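You operate a simulated robot arm through the tools that you are given. There is no shell and no other tool. Be economical: measure what you need, move in short steps, check, and stop when the job is done.

The job below is to be done with a simulated robot arm. You get a single attempt, and the scene is never put back.

Task
Take the red candle and leave it on the cracked teal cd case.

Only the result counts: the job must be done as asked and must still hold three seconds after the hand-in. Knocking over, shifting, dropping, spilling or breaking anything else fails it.

Robot
A 7-joint arm with a two-finger parallel gripper, fixed in place. Base frame: the origin is at the foot of the arm, x ahead of it, y to its left, z up; the work surface is at about z = 0. Units: m, degrees, N and s.
With the tool pointing down near the work surface it reaches from about 0.24 to 0.62 m from the base axis. Its first joint turns from -66.0 to 66.0 degrees. Payload 2.6 kg.
The tool frame sits at the grasp point between the pads (the TCP): z along the fingers, y along the line on which they close. The tips reach 0.03 m beyond it. The gripper opens to 0.094 m. The fingers are 0.028 m wide and 0.01 m thick; the gripper's body (0.05 by 0.096 m) begins 0.055 m behind the TCP.
Orientation is told as [roll, pitch, yaw] about the base's x, y, z axes, in that order, counted from this pose: with the fingers straight down and closing along the base's y, the tool's x points along the base's -x, its y along +y and its z along -z.

Tools
- The arm moves only by the tool step_arm. Its argument "commands" is one flat list of numbers, 7 for each row, row after row: the turn, a rotation vector about the base's x, y, z in degrees, then the shift along the base's x, y, z in m, then the gripper command, from -1 (fully open) to 1 (shut), values between in proportion. In form: [rx, ry, rz, tx, ty, tz, jaw, rx, ry, rz, tx, ty, tz, jaw, ...]. A call has 1 to 10 rows; each row is the pose to reach, as a shift and turn from the pose commanded when the call began. Each row takes 0.2 s and may step no farther than 0.05 m and 8.6 degrees from the row before; otherwise, or with a gripper value out of range, the whole call is refused. Where a pose cannot be reached the arm comes as near as it can. A force on the tool above 40 N (or 10 N above the force at the start of the call, whichever is more), or a blocked arm, ends the call early, and 0.2 s more pass. Each finger travels about 0.072 m/s and halts on what it meets, pressing with about 26 N; the grip force reading is that of the motor and also rises with nothing between the fingers. The clock runs only during rows and for 0.2 s after the last one: add rows that repeat a pose to give the fingers time. The reply holds the time, the measured pose of the TCP, the force on the tool along the base axes, the opening and the grip force, in the units named above and with some noise.
- Cameras (640 x 400 px; columns grow to the right, rows downward): "scene" is fixed at [0.0402, 0.4306, 0.5805]; the picture's right is [-0.75, -0.66, 0.00], its down [-0.27, 0.31, -0.91] and it looks along [0.60, -0.68, -0.41] (base axes); focal length 374 px, centre (320, 200). "wrist" rides on the gripper at [0.076, 0.014, -0.102] in the tool frame; the picture's right is [-0.18, 0.98, 0.00], its down [-0.75, -0.14, -0.64] and it looks along [-0.63, -0.12, 0.77] (tool axes); focal length 243 px, centre (320, 200). There is no depth. A picture from a camera that has moved, and an enlarged one, comes with that camera's place and axes in the base frame and with its lens.
- camera(camera): a new picture of that camera. The clock stands still meanwhile.
- inspect(camera, box): a new picture of the part [left, top, right, bottom] of that camera's present view, enlarged. The clock stands still meanwhile.
- sign_off(): hands the job in; it is judged then, once.

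Work in short steps. Places have to be worked out from the pictures, the camera data and where the tool is seen: move nearer, look again, correct. Check each grasp and each placing, and mend what went wrong. You have 90 turns and 46 pictures in all, those below and enlarged ones among them. Open the gripper and draw the arm clear of the work before you hand the job in, unless the task says otherwise; then end with one line.

The tools are called as name(argument=value, ...) on one line, values as JSON. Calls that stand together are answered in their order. step_arm: Moves the arm, as the interface text tells. Its arguments: {"type":"object","properties":{"commands":{"type":"array"}},"required":["commands"]} The other tools are called the same way: camera (camera) takes a picture; inspect (camera, box) takes an enlarged picture of a part of a camera's view; sign_off () hands the job in.

At the start:

```text
t: 0.0
tcp_pos: [0.3415, -0.1735, 0.3319]
ee_rot: [0.0, 0.0, 0.1]
force: [-0.1, -0.4, 0.3]
finger_gap: 0.0939
grip_force: 0.0
```

scene: 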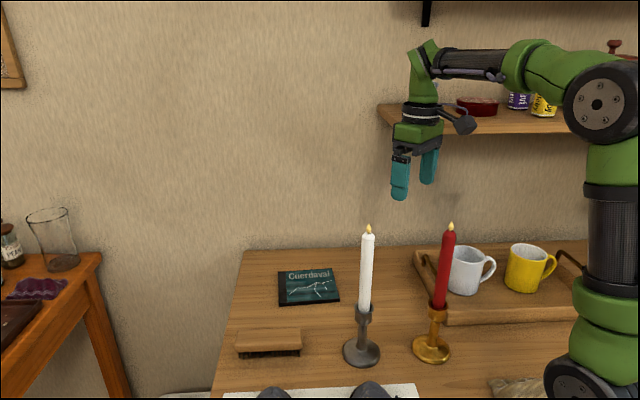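
wrist: 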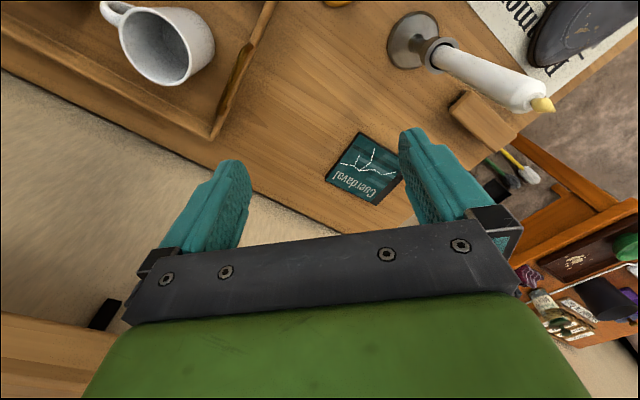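

The red candle stands in a gold holder near (0.24, -0.13), and the CD case is near (0.56, -0.12). I'll look closer at both.

inspect(camera="scene", box=[390, 215, 490, 375])

inspect(camera="scene", box=[230, 240, 390, 370])

```text
2.50 times, centred on (440, 295) of scene
camera zoom: at [0.0402, 0.4306, 0.5805], right [-0.75, -0.66, 0.0], down [-0.27, 0.31, -0.91], along [0.6, -0.68, -0.41], focal length 934 px, centre (20, -38)
```

zoom: 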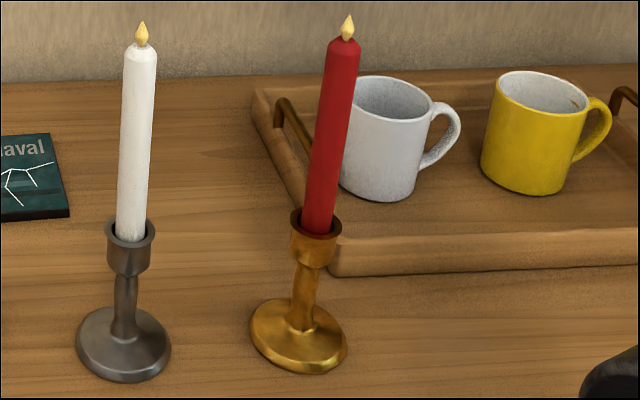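

```text
3.08 times, centred on (310, 305) of scene
camera zoom: at [0.0402, 0.4306, 0.5805], right [-0.75, -0.66, 0.0], down [-0.27, 0.31, -0.91], along [0.6, -0.68, -0.41], focal length 1149 px, centre (351, -123)
```

zoom: 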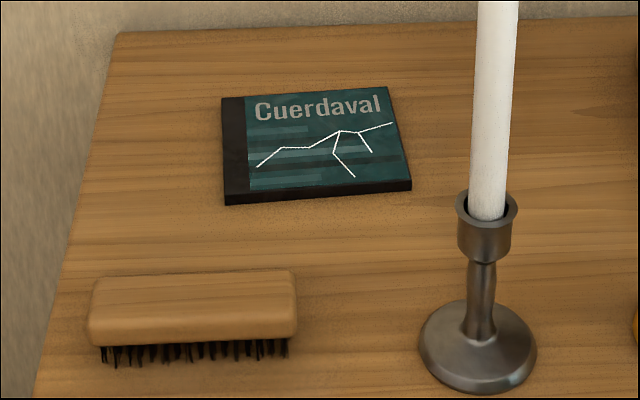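

The candle sits loose in its socket, so I'll pull it straight up and leave the holder alone. First I move above it, with the tips clear of the flame, and look.

step_arm(commands=[0, 0, 0, -0.03, 0.013, 0.01, -1, 0, 0, 0, -0.06, 0.026, 0.01, -1, 0, 0, 0, -0.09, 0.04, 0.01, -1, 0, 0, 0, -0.1, 0.04, 0.01, -1])

camera(camera="wrist")

camera(camera="scene")

```text
t: 1.0
tcp_pos: [0.2413, -0.1334, 0.3404]
ee_rot: [0.1, 0.0, 0.0]
force: [-0.6, 0.9, 0.8]
finger_gap: 0.0939
grip_force: 0.2
```

```text
41 pictures are left
camera wrist: at [0.1636, -0.1181, 0.4447], right [0.18, 0.98, 0.0], down [0.75, -0.14, 0.64], along [0.63, -0.12, -0.77], focal length 243 px, centre (320, 200)
```

wrist: 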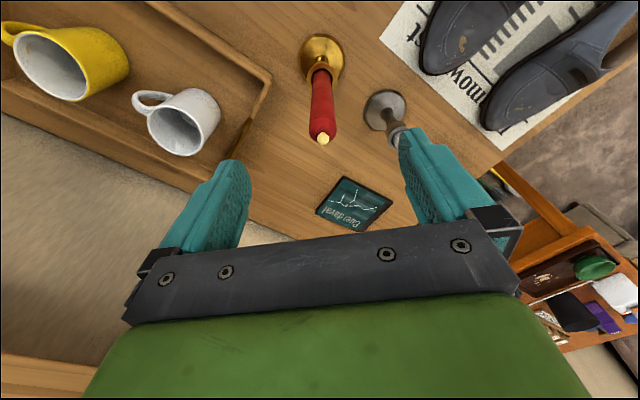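

```text
40 pictures are left
```

scene: 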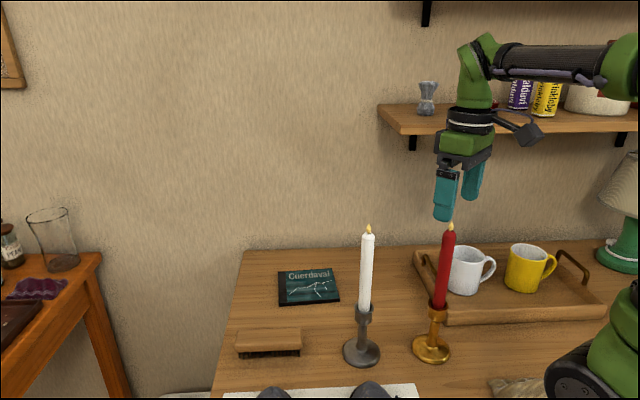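

The wrist view confirms the candle axis at about (0.2435, -0.133) and the flame tip near z = 0.288. I'll descend to z ≈ 0.245 with the gripper open.

step_arm(commands=[0, 0, 0, 0.002, 0, -0.02, -1, 0, 0, 0, 0.002, 0, -0.04, -1, 0, 0, 0, 0.002, 0, -0.06, -1, 0, 0, 0, 0.002, 0, -0.08, -1, 0, 0, 0, 0.002, 0, -0.095, -1, 0, 0, 0, 0.002, 0, -0.095, -1])

camera(camera="wrist")

inspect(camera="scene", box=[380, 180, 500, 370])

```text
t: 2.4
tcp_pos: [0.2445, -0.1334, 0.2466]
ee_rot: [0.0, 0.0, 0.0]
force: [-0.5, -0.7, 0.0]
finger_gap: 0.094
grip_force: 0.1
```

```text
39 pictures are left
camera wrist: at [0.1667, -0.1193, 0.3496], right [0.18, 0.98, 0.0], down [0.75, -0.14, 0.64], along [0.63, -0.12, -0.77], focal length 243 px, centre (320, 200)
```

wrist: 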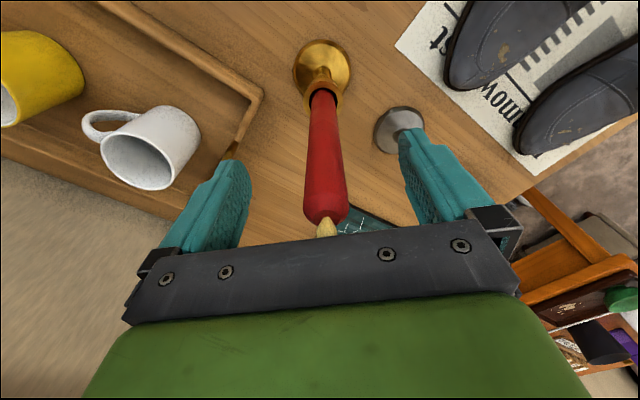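

```text
2.11 times, centred on (440, 275) of scene
camera zoom: at [0.0402, 0.4306, 0.5805], right [-0.75, -0.66, 0.0], down [-0.27, 0.31, -0.91], along [0.6, -0.68, -0.41], focal length 786 px, centre (67, 42)
```

zoom: 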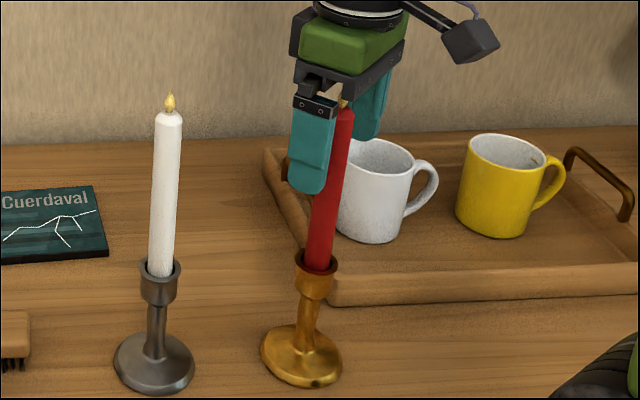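

The candle is between the pads and the flame is clear of the body. I close in stages.

step_arm(commands=[0, 0, 0, 0, 0.001, 0, -0.4, 0, 0, 0, 0, 0.001, 0, 0.1, 0, 0, 0, 0, 0.001, 0, 0.3, 0, 0, 0, 0, 0.001, 0, 0.4, 0, 0, 0, 0, 0.001, 0, 0.6, 0, 0, 0, 0, 0.001, 0, 1, 0, 0, 0, 0, 0.001, 0, 1])

inspect(camera="scene", box=[380, 180, 500, 370])

```text
t: 4.0
tcp_pos: [0.2445, -0.1331, 0.2466]
ee_rot: [0.0, 0.0, 0.0]
force: [-0.1, 0.2, 0.4]
finger_gap: 0.0205
grip_force: 25.7
```

```text
2.11 times, centred on (440, 275) of scene
camera zoom: at [0.0402, 0.4306, 0.5805], right [-0.75, -0.66, 0.0], down [-0.27, 0.31, -0.91], along [0.6, -0.68, -0.41], focal length 786 px, centre (67, 42)
```

zoom: 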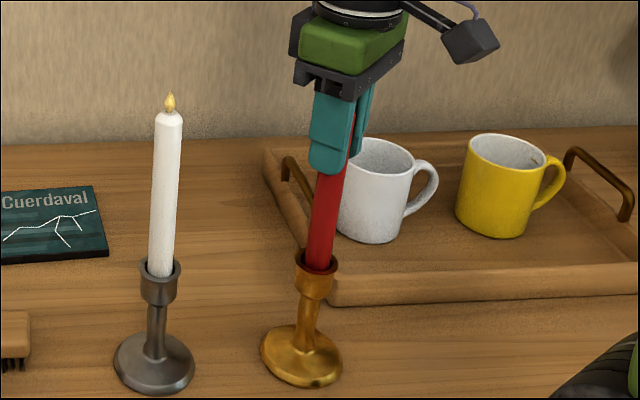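

The grip holds at a 20.5 mm gap and the holder hasn't moved. I lift slowly, straight up.

step_arm(commands=[0, 0, 0, 0, 0, 0.005, 1, 0, 0, 0, 0, 0, 0.012, 1, 0, 0, 0, 0, 0, 0.02, 1, 0, 0, 0, 0, 0, 0.03, 1, 0, 0, 0, 0, 0, 0.04, 1, 0, 0, 0, 0, 0, 0.05, 1, 0, 0, 0, 0, 0, 0.05, 1])

inspect(camera="scene", box=[380, 180, 500, 370])

```text
t: 5.6
tcp_pos: [0.2449, -0.133, 0.2955]
ee_rot: [0.0, 0.1, 0.1]
force: [0.1, 0.1, 0.6]
finger_gap: 0.0207
grip_force: 26.0
```

```text
2.11 times, centred on (440, 275) of scene
camera zoom: at [0.0402, 0.4306, 0.5805], right [-0.75, -0.66, 0.0], down [-0.27, 0.31, -0.91], along [0.6, -0.68, -0.41], focal length 786 px, centre (67, 42)
```

zoom: 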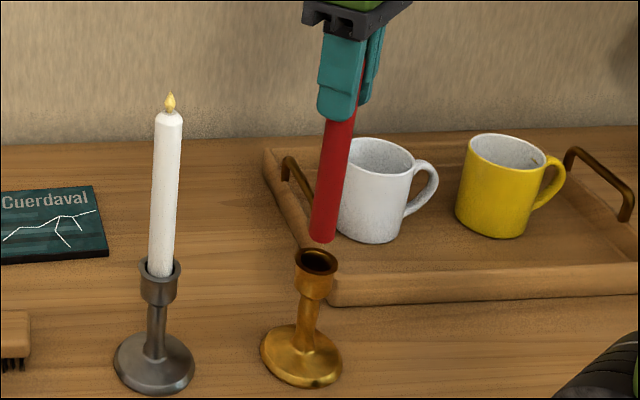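

The candle is out, about 0.156 m below the TCP at its bottom, and the holder still stands. The case centre works out to about (0.56, -0.114), so I raise further and start across.

step_arm(commands=[0, 0, 0, 0, 0, 0.025, 1, 0, 0, 0, 0, 0, 0.05, 1, 0, 0, 0, 0.025, 0, 0.05, 1, 0, 0, 0, 0.05, 0, 0.05, 1, 0, 0, 0, 0.075, 0, 0.05, 1, 0, 0, 0, 0.1, 0, 0.05, 1, 0, 0, 0, 0.125, 0, 0.05, 1, 0, 0, 0, 0.15, 0, 0.05, 1, 0, 0, 0, 0.175, 0, 0.05, 1, 0, 0, 0, 0.19, 0, 0.05, 1])

step_arm(commands=[0, 0, 0, 0.02, 0.003, 0, 1, 0, 0, 0, 0.045, 0.006, 0, 1, 0, 0, 0, 0.07, 0.01, 0, 1, 0, 0, 0, 0.095, 0.014, 0, 1, 0, 0, 0, 0.11, 0.017, 0, 1, 0, 0, 0, 0.115, 0.018, 0, 1, 0, 0, 0, 0.115, 0.018, 0, 1])

camera(camera="scene")

camera(camera="wrist")

```text
t: 7.8
tcp_pos: [0.4345, -0.1321, 0.347]
ee_rot: [0.0, 0.0, 0.1]
force: [0.2, -0.1, -0.5]
finger_gap: 0.0202
grip_force: 26.0
```

```text
t: 9.4
tcp_pos: [0.525, -0.1034, 0.3327]
ee_rot: [0.0, -0.1, 0.0]
force: [0.0, 0.2, 0.1]
finger_gap: 0.0203
grip_force: 25.5
out of reach, approached as far as the arm can: row 4, 5, 6, 7
```

```text
35 pictures are left
```

scene: 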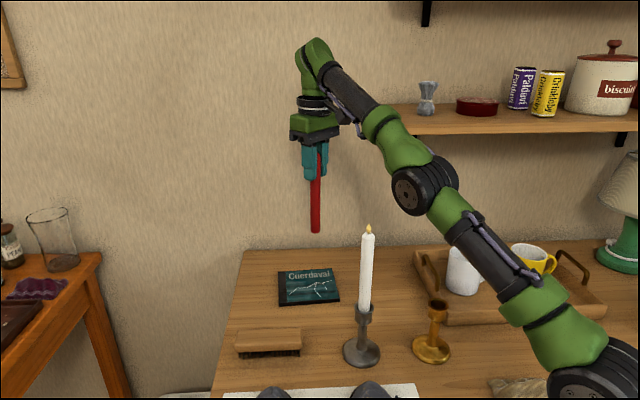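

```text
34 pictures are left
camera wrist: at [0.4488, -0.0874, 0.4358], right [0.18, 0.98, 0.0], down [0.75, -0.14, 0.64], along [0.63, -0.12, -0.77], focal length 243 px, centre (320, 200)
```

wrist: 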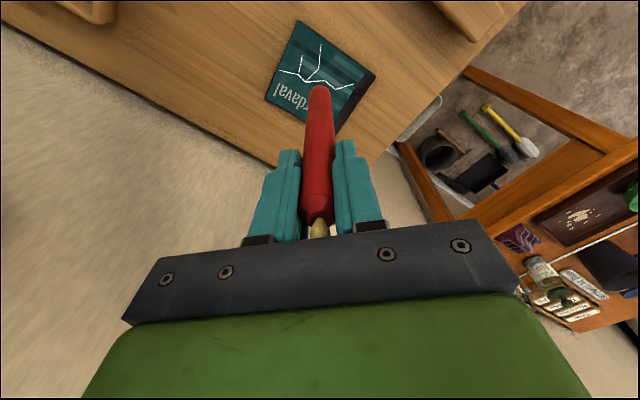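

The reach limit at this height held the arm at (0.525, -0.103, 0.333). The wrist view confirms the case centre at about (0.56, -0.112), so I'll descend and then correct laterally.

step_arm(commands=[0, 0, 0, 0, 0, -0.02, 1, 0, 0, 0, 0, 0, -0.04, 1, 0, 0, 0, 0, 0, -0.06, 1, 0, 0, 0, 0, 0, -0.08, 1, 0, 0, 0, 0, 0, -0.08, 1])

```text
t: 10.6
tcp_pos: [0.5579, -0.108, 0.2649]
ee_rot: [0.0, 0.0, 0.0]
force: [-0.1, 0.9, -1.0]
finger_gap: 0.0204
grip_force: 26.2
out of reach, approached as far as the arm can: row 1, 2, 3, 4, 5
```

Commanded and actual poses now nearly agree. I pull back slightly in x and go down until the candle's bottom is about 3 cm above the case, then look.

step_arm(commands=[0, 0, 0, -0.012, 0, -0.015, 1, 0, 0, 0, -0.012, 0, -0.035, 1, 0, 0, 0, -0.012, 0, -0.055, 1, 0, 0, 0, -0.012, 0, -0.068, 1, 0, 0, 0, -0.012, 0, -0.068, 1])

inspect(camera="scene", box=[240, 160, 400, 320])

camera(camera="wrist")

```text
t: 11.8
tcp_pos: [0.5787, -0.1146, 0.2087]
ee_rot: [0.1, 0.0, -0.1]
force: [0.1, -0.8, -1.7]
finger_gap: 0.0207
grip_force: 26.4
out of reach, approached as far as the arm can: row 1, 2, 3, 4, 5
```

```text
2.50 times, centred on (320, 240) of scene
camera zoom: at [0.0402, 0.4306, 0.5805], right [-0.75, -0.66, 0.0], down [-0.27, 0.31, -0.91], along [0.6, -0.68, -0.41], focal length 934 px, centre (320, 100)
```

zoom: 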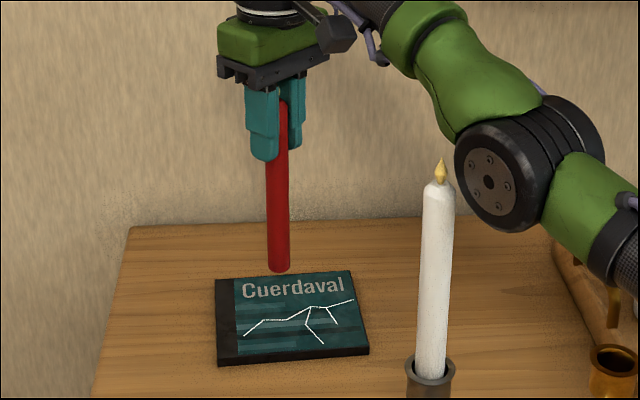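

```text
32 pictures are left
camera wrist: at [0.5013, -0.1005, 0.312], right [0.18, 0.98, 0.0], down [0.75, -0.14, 0.64], along [0.63, -0.12, -0.77], focal length 243 px, centre (320, 200)
```

wrist: 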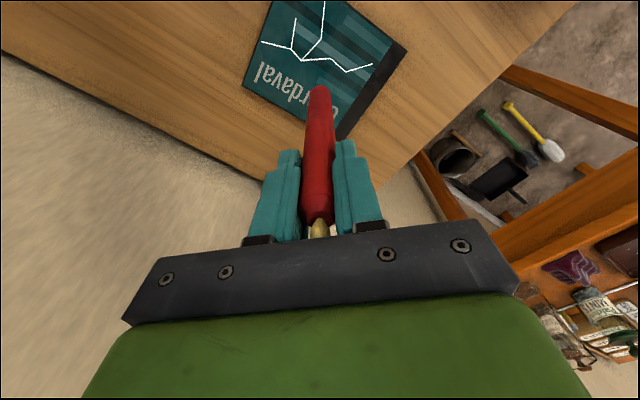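

The readings differ from what I commanded, and the arm went farther out than wanted (x = 0.579). I'll move back in x at this height and see how it responds.

step_arm(commands=[0, 0, 0, -0.015, 0, 0.0, 1, 0, 0, 0, -0.03, 0, 0.0, 1, 0, 0, 0, -0.03, 0, 0.0, 1])

```text
t: 12.6
tcp_pos: [0.5739, -0.1205, 0.217]
ee_rot: [0.0, 0.1, -0.1]
force: [-0.4, 0.0, -0.7]
finger_gap: 0.0206
grip_force: 26.5
out of reach, approached as far as the arm can: row 1, 2, 3
```

The error pattern suggests the elbow is pinned at full extension. I'll command back up and inward along the path where it was fine, to unpin it.

step_arm(commands=[0, 0, 0, 0, 0, 0.03, 1, 0, 0, 0, 0, 0, 0.06, 1, 0, 0, 0, 0, 0, 0.09, 1, 0, 0, 0, 0, 0, 0.12, 1, 0, 0, 0, 0, 0, 0.12, 1])

camera(camera="scene")

```text
t: 13.8
tcp_pos: [0.5373, -0.1031, 0.3066]
ee_rot: [0.0, -0.1, 0.1]
force: [0.4, 0.5, 0.2]
finger_gap: 0.0204
grip_force: 26.0
out of reach, approached as far as the arm can: row 1, 2, 3, 4, 5
```

```text
31 pictures are left
```

scene: 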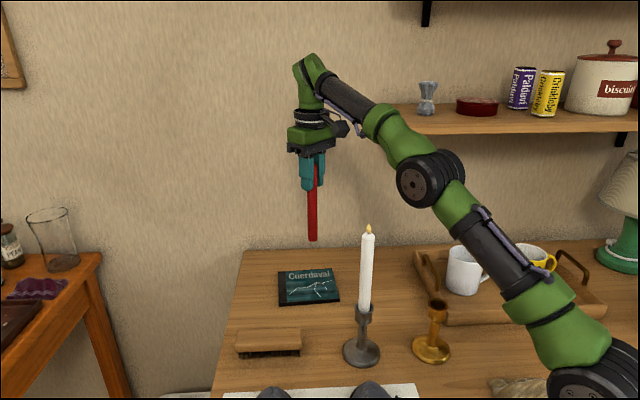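

It is still on the same arc. I'll command farther in and up, toward the earlier reachable pose.

step_arm(commands=[0, 0, 0, -0.02, 0, 0.015, 1, 0, 0, 0, -0.04, 0, 0.03, 1, 0, 0, 0, -0.06, 0, 0.03, 1, 0, 0, 0, -0.08, 0, 0.03, 1, 0, 0, 0, -0.08, 0, 0.03, 1])

```text
t: 15.0
tcp_pos: [0.4578, -0.1029, 0.3341]
ee_rot: [0.0, 0.0, 0.0]
force: [0.4, 0.0, -0.1]
finger_gap: 0.0203
grip_force: 25.7
```

Unpinned: the arm now follows commands at (0.458, -0.103, 0.334). I'll descend here first, away from full extension, then go out low.

step_arm(commands=[0, 0, 0, 0, -0.003, -0.025, 1, 0, 0, 0, 0, -0.006, -0.05, 1, 0, 0, 0, 0, -0.009, -0.075, 1, 0, 0, 0, 0, -0.009, -0.1, 1, 0, 0, 0, 0, -0.009, -0.115, 1, 0, 0, 0, 0, -0.009, -0.12, 1, 0, 0, 0, 0, -0.009, -0.12, 1])

step_arm(commands=[0, 0, 0, 0.02, 0, 0, 1, 0, 0, 0, 0.04, 0, 0, 1, 0, 0, 0, 0.06, 0, 0, 1, 0, 0, 0, 0.07, 0, 0, 1, 0, 0, 0, 0.07, 0, 0, 1])

inspect(camera="scene", box=[240, 160, 400, 320])

camera(camera="wrist")

```text
t: 16.6
tcp_pos: [0.4579, -0.113, 0.2142]
ee_rot: [0.0, 0.0, 0.0]
force: [-0.4, 0.2, -0.5]
finger_gap: 0.0202
grip_force: 25.7
```

```text
t: 17.8
tcp_pos: [0.5268, -0.1128, 0.2158]
ee_rot: [-0.1, 0.1, 0.1]
force: [-0.2, 0.3, -0.3]
finger_gap: 0.0203
grip_force: 26.2
```

```text
2.50 times, centred on (320, 240) of scene
camera zoom: at [0.0403, 0.4306, 0.5805], right [-0.75, -0.66, 0.0], down [-0.27, 0.31, -0.91], along [0.6, -0.68, -0.41], focal length 934 px, centre (320, 100)
```

zoom: 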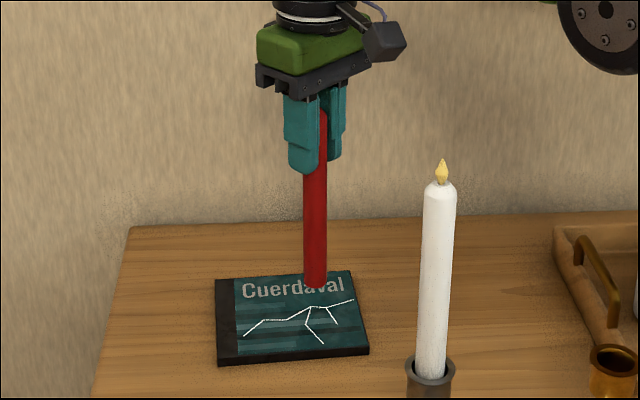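

```text
29 pictures are left
camera wrist: at [0.451, -0.0978, 0.319], right [0.18, 0.98, 0.0], down [0.75, -0.14, 0.64], along [0.63, -0.12, -0.77], focal length 243 px, centre (320, 200)
```

wrist: 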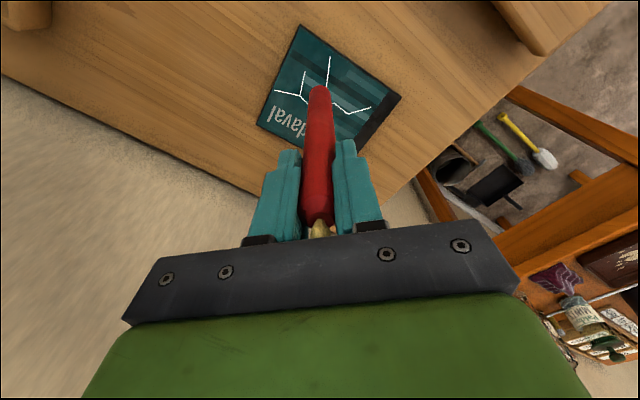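

Control is good: the candle is at (0.527, -0.113), bottom about 5 cm above the case. I move 2 cm outward and down to about 1 cm above it.

step_arm(commands=[0, 0, 0, 0.012, 0, -0.01, 1, 0, 0, 0, 0.022, 0, -0.02, 1, 0, 0, 0, 0.022, 0, -0.03, 1, 0, 0, 0, 0.022, 0, -0.036, 1, 0, 0, 0, 0.022, 0, -0.036, 1])

inspect(camera="scene", box=[260, 180, 380, 320])

```text
t: 19.0
tcp_pos: [0.5494, -0.1128, 0.1789]
ee_rot: [0.0, -0.1, 0.1]
force: [0.3, -0.1, -0.2]
finger_gap: 0.0207
grip_force: 25.9
```

```text
2.86 times, centred on (320, 250) of scene
camera zoom: at [0.0402, 0.4306, 0.5805], right [-0.75, -0.66, 0.0], down [-0.27, 0.31, -0.91], along [0.6, -0.68, -0.41], focal length 1067 px, centre (320, 57)
```

zoom: 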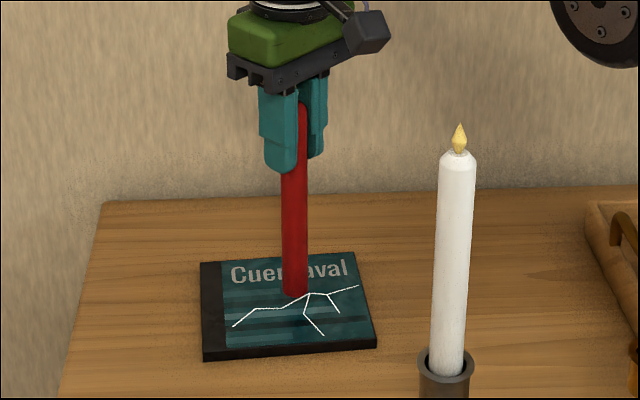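

The candle's bottom reads about z = 0.02, over the middle of the case. I lower in small steps and watch the vertical force.

step_arm(commands=[0, 0, 0, 0, 0, -0.002, 1, 0, 0, 0, 0, 0, -0.004, 1, 0, 0, 0, 0, 0, -0.006, 1, 0, 0, 0, 0, 0, -0.006, 1])

step_arm(commands=[0, 0, 0, 0, 0, -0.001, 1, 0, 0, 0, 0, 0, -0.002, 1, 0, 0, 0, 0, 0, -0.002, 1])

inspect(camera="scene", box=[270, 240, 350, 310])

```text
t: 20.0
tcp_pos: [0.5504, -0.1137, 0.1723]
ee_rot: [-0.1, 0.0, 0.0]
force: [0.4, 0.3, -1.1]
finger_gap: 0.0203
grip_force: 25.8
```

```text
t: 20.8
tcp_pos: [0.5505, -0.1134, 0.171]
ee_rot: [-0.1, 0.0, 0.0]
force: [-0.1, -0.2, -0.5]
finger_gap: 0.0202
grip_force: 26.0
```

```text
5.71 times, centred on (310, 275) of scene
camera zoom: at [0.0402, 0.4306, 0.5805], right [-0.75, -0.66, 0.0], down [-0.27, 0.31, -0.91], along [0.6, -0.68, -0.41], focal length 2134 px, centre (377, -229)
```

zoom: 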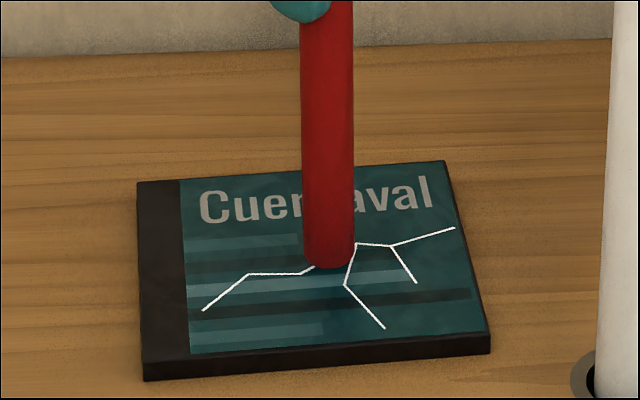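

The bottom is within a few mm of the case and there is no contact force yet. I continue at 1 mm per row.

step_arm(commands=[0, 0, 0, 0, 0, -0.001, 1, 0, 0, 0, 0, 0, -0.002, 1, 0, 0, 0, 0, 0, -0.002, 1])

step_arm(commands=[0, 0, 0, 0, 0, -0.001, 1, 0, 0, 0, 0, 0, -0.001, 1])

```text
t: 21.6
tcp_pos: [0.5514, -0.1125, 0.1686]
ee_rot: [0.0, 0.0, 0.0]
force: [0.0, 0.2, -0.4]
finger_gap: 0.0205
grip_force: 26.0
```

```text
t: 22.2
tcp_pos: [0.5499, -0.1131, 0.1677]
ee_rot: [-0.1, 0.0, -0.1]
force: [-0.1, -0.5, -0.6]
finger_gap: 0.0202
grip_force: 26.2
```

Still no contact; continuing with the same small steps.

step_arm(commands=[0, 0, 0, 0, 0, -0.001, 1, 0, 0, 0, 0, 0, -0.001, 1])

step_arm(commands=[0, 0, 0, 0, 0, -0.001, 1, 0, 0, 0, 0, 0, -0.001, 1])

inspect(camera="scene", box=[270, 240, 350, 310])

```text
t: 22.8
tcp_pos: [0.552, -0.1135, 0.1659]
ee_rot: [0.0, -0.1, 0.1]
force: [-0.5, 0.0, 0.6]
finger_gap: 0.0204
grip_force: 25.6
```

```text
t: 23.4
tcp_pos: [0.5514, -0.1127, 0.1661]
ee_rot: [0.1, 0.1, 0.0]
force: [0.0, 0.0, -0.5]
finger_gap: 0.0201
grip_force: 26.0
```

```text
5.71 times, centred on (310, 275) of scene
camera zoom: at [0.0402, 0.4306, 0.5805], right [-0.75, -0.66, 0.0], down [-0.27, 0.31, -0.91], along [0.6, -0.68, -0.41], focal length 2134 px, centre (377, -229)
```

zoom: 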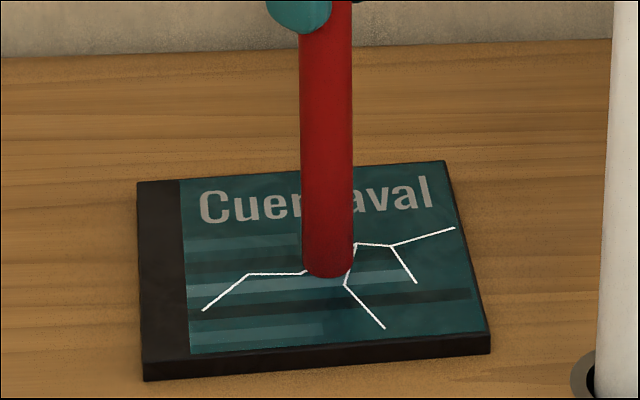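

No contact yet. I keep lowering and check the force at each step.

step_arm(commands=[0, 0, 0, 0, 0, -0.001, 1, 0, 0, 0, 0, 0, -0.001, 1])

step_arm(commands=[0, 0, 0, 0, 0, -0.001, 1, 0, 0, 0, 0, 0, -0.001, 1])

step_arm(commands=[0, 0, 0, 0, 0, -0.001, 1, 0, 0, 0, 0, 0, -0.001, 1])

```text
t: 24.0
tcp_pos: [0.5521, -0.1124, 0.1658]
ee_rot: [0.0, -0.1, -0.1]
force: [-1.5, 0.6, 6.0]
finger_gap: 0.0203
grip_force: 26.1
```

```text
t: 24.6
tcp_pos: [0.5525, -0.1112, 0.1664]
ee_rot: [0.0, -0.2, -0.1]
force: [-2.3, 0.0, 15.8]
finger_gap: 0.0204
grip_force: 26.1
```

```text
t: 25.2
tcp_pos: [0.5521, -0.1112, 0.1637]
ee_rot: [-0.1, -0.2, 0.2]
force: [0.5, 1.5, 19.1]
finger_gap: 0.0205
grip_force: 25.8
```

Contact was made near z = 0.166 and force is now 19 N, more than needed. I back off about 2 mm.

step_arm(commands=[0, 0, 0, 0, 0, 0.001, 1, 0, 0, 0, 0, 0, 0.0015, 1, 0, 0, 0, 0, 0, 0.0015, 1])

inspect(camera="scene", box=[260, 180, 380, 320])

camera(camera="wrist")

```text
t: 26.0
tcp_pos: [0.5509, -0.1124, 0.163]
ee_rot: [0.0, 0.0, 0.1]
force: [2.8, -0.6, 9.9]
finger_gap: 0.0204
grip_force: 26.0
```

```text
2.86 times, centred on (320, 250) of scene
camera zoom: at [0.0402, 0.4306, 0.5805], right [-0.75, -0.66, 0.0], down [-0.27, 0.31, -0.91], along [0.6, -0.68, -0.41], focal length 1067 px, centre (320, 57)
```

zoom: 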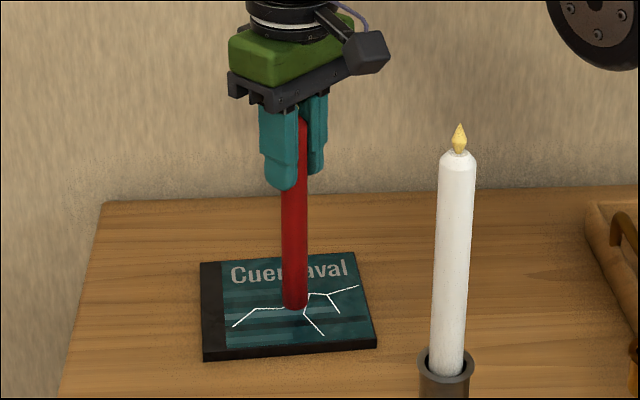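

```text
24 pictures are left
camera wrist: at [0.4731, -0.0979, 0.2671], right [0.18, 0.98, 0.0], down [0.75, -0.14, 0.64], along [0.63, -0.12, -0.77], focal length 243 px, centre (320, 200)
```

wrist: 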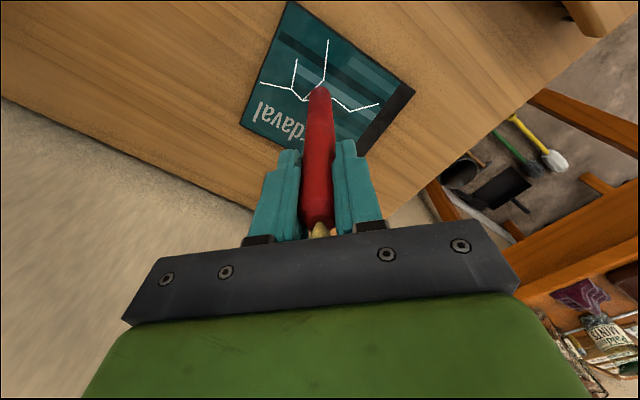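

The candle is upright on the case: its edges in the close-up match the expected vertical. I ease off the remaining load slightly and open gently.

step_arm(commands=[0, 0, 0, 0, 0, 0.0008, 1, 0, 0, 0, 0, 0, 0.0008, 0.6, 0, 0, 0, 0, 0, 0.0008, 0.54, 0, 0, 0, 0, 0, 0.0008, 0.5, 0, 0, 0, 0, 0, 0.0008, 0.42, 0, 0, 0, 0, 0, 0.0008, 0.42])

inspect(camera="scene", box=[260, 180, 380, 320])

```text
t: 27.4
tcp_pos: [0.5511, -0.1135, 0.1654]
ee_rot: [0.0, 0.0, 0.0]
force: [-0.3, -0.3, -0.1]
finger_gap: 0.0272
grip_force: 0.1
```

```text
2.86 times, centred on (320, 250) of scene
camera zoom: at [0.0402, 0.4306, 0.5805], right [-0.75, -0.66, 0.0], down [-0.27, 0.31, -0.91], along [0.6, -0.68, -0.41], focal length 1067 px, centre (320, 57)
```

zoom: 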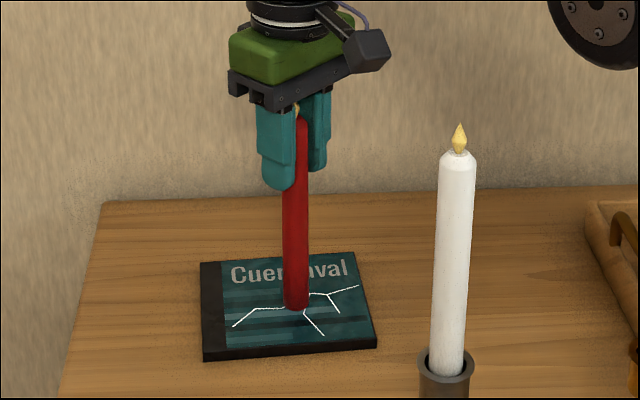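

It is standing with the fingers loose. I open the rest of the way and look.

step_arm(commands=[0, 0, 0, 0, 0, 0, 0.2, 0, 0, 0, 0, 0, 0, -0.2, 0, 0, 0, 0, 0, 0, -0.6, 0, 0, 0, 0, 0, 0, -1, 0, 0, 0, 0, 0, 0, -1, 0, 0, 0, 0, 0, 0, -1])

inspect(camera="scene", box=[260, 180, 380, 320])

camera(camera="wrist")

```text
t: 28.8
tcp_pos: [0.5502, -0.1122, 0.1647]
ee_rot: [0.0, 0.1, -0.1]
force: [0.4, -0.4, 0.4]
finger_gap: 0.094
grip_force: 0.0
```

```text
2.86 times, centred on (320, 250) of scene
camera zoom: at [0.0402, 0.4306, 0.5805], right [-0.75, -0.66, 0.0], down [-0.27, 0.31, -0.91], along [0.6, -0.68, -0.41], focal length 1067 px, centre (320, 57)
```

zoom: 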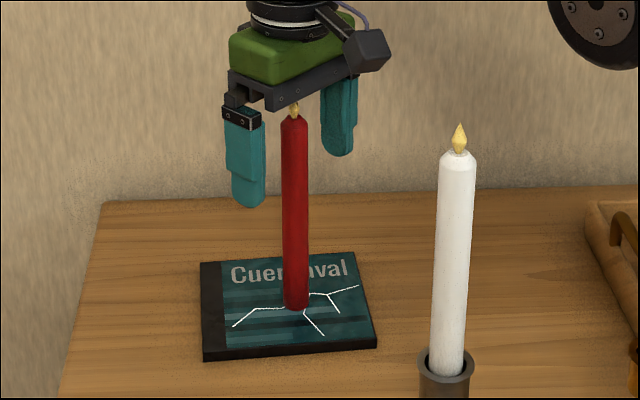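

```text
21 pictures are left
camera wrist: at [0.4727, -0.098, 0.2685], right [0.18, 0.98, 0.0], down [0.75, -0.14, 0.64], along [0.63, -0.12, -0.77], focal length 243 px, centre (320, 200)
```

wrist: 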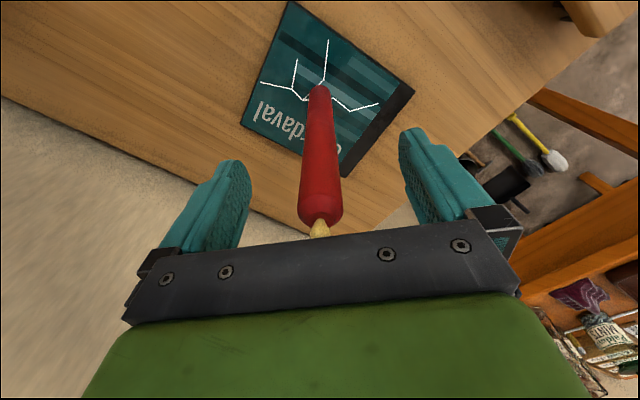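

The candle stands free and upright. I raise straight up to z ≈ 0.255, within reach, so the tips clear the flame.

step_arm(commands=[0, 0, 0, 0, 0, 0.01, -1, 0, 0, 0, 0, 0, 0.025, -1, 0, 0, 0, 0, 0, 0.04, -1, 0, 0, 0, 0, 0, 0.055, -1, 0, 0, 0, 0, 0, 0.07, -1, 0, 0, 0, 0, 0, 0.085, -1, 0, 0, 0, 0, 0, 0.09, -1, 0, 0, 0, 0, 0, 0.09, -1])

camera(camera="scene")

```text
t: 30.6
tcp_pos: [0.5509, -0.1136, 0.2548]
ee_rot: [0.1, 0.0, 0.0]
force: [-1.1, -0.4, 0.1]
finger_gap: 0.0941
grip_force: 0.0
```

```text
20 pictures are left
```

scene: 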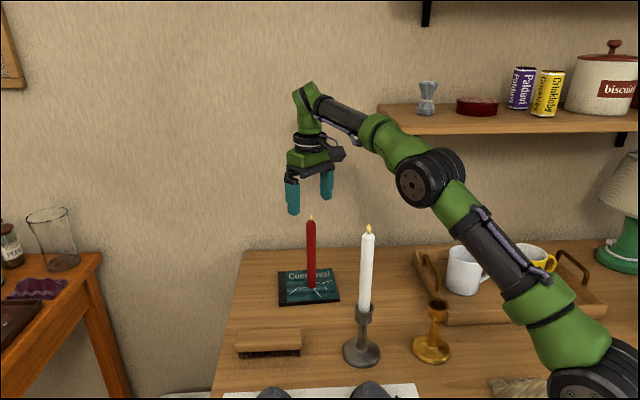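

The tips are above the flame. I move inward and up, keeping both candles clear.

step_arm(commands=[0, 0, 0, -0.012, 0, 0.012, -1, 0, 0, 0, -0.03, 0, 0.03, -1, 0, 0, 0, -0.05, 0, 0.05, -1, 0, 0, 0, -0.075, -0.005, 0.065, -1, 0, 0, 0, -0.1, -0.01, 0.08, -1, 0, 0, 0, -0.12, -0.015, 0.09, -1, 0, 0, 0, -0.12, -0.015, 0.09, -1])

camera(camera="scene")

```text
t: 32.2
tcp_pos: [0.4297, -0.1278, 0.3441]
ee_rot: [0.0, 0.0, 0.0]
force: [0.0, 0.2, -0.4]
finger_gap: 0.094
grip_force: 0.1
```

```text
19 pictures are left
```

scene: 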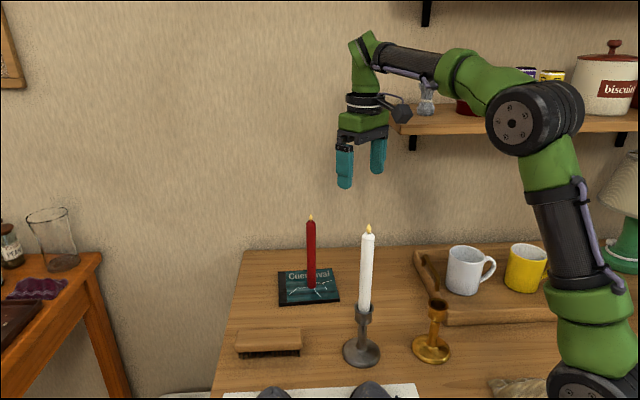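

The candle stands steady on the case, nothing else has moved, and the arm is clear, so I hand in.

sign_off()

```text
The job is handed in.
```

The red candle is standing upright near the middle of the cracked teal CD case; the last picture showed nothing else moved, and I handed the job in with the gripper open and the arm clear.
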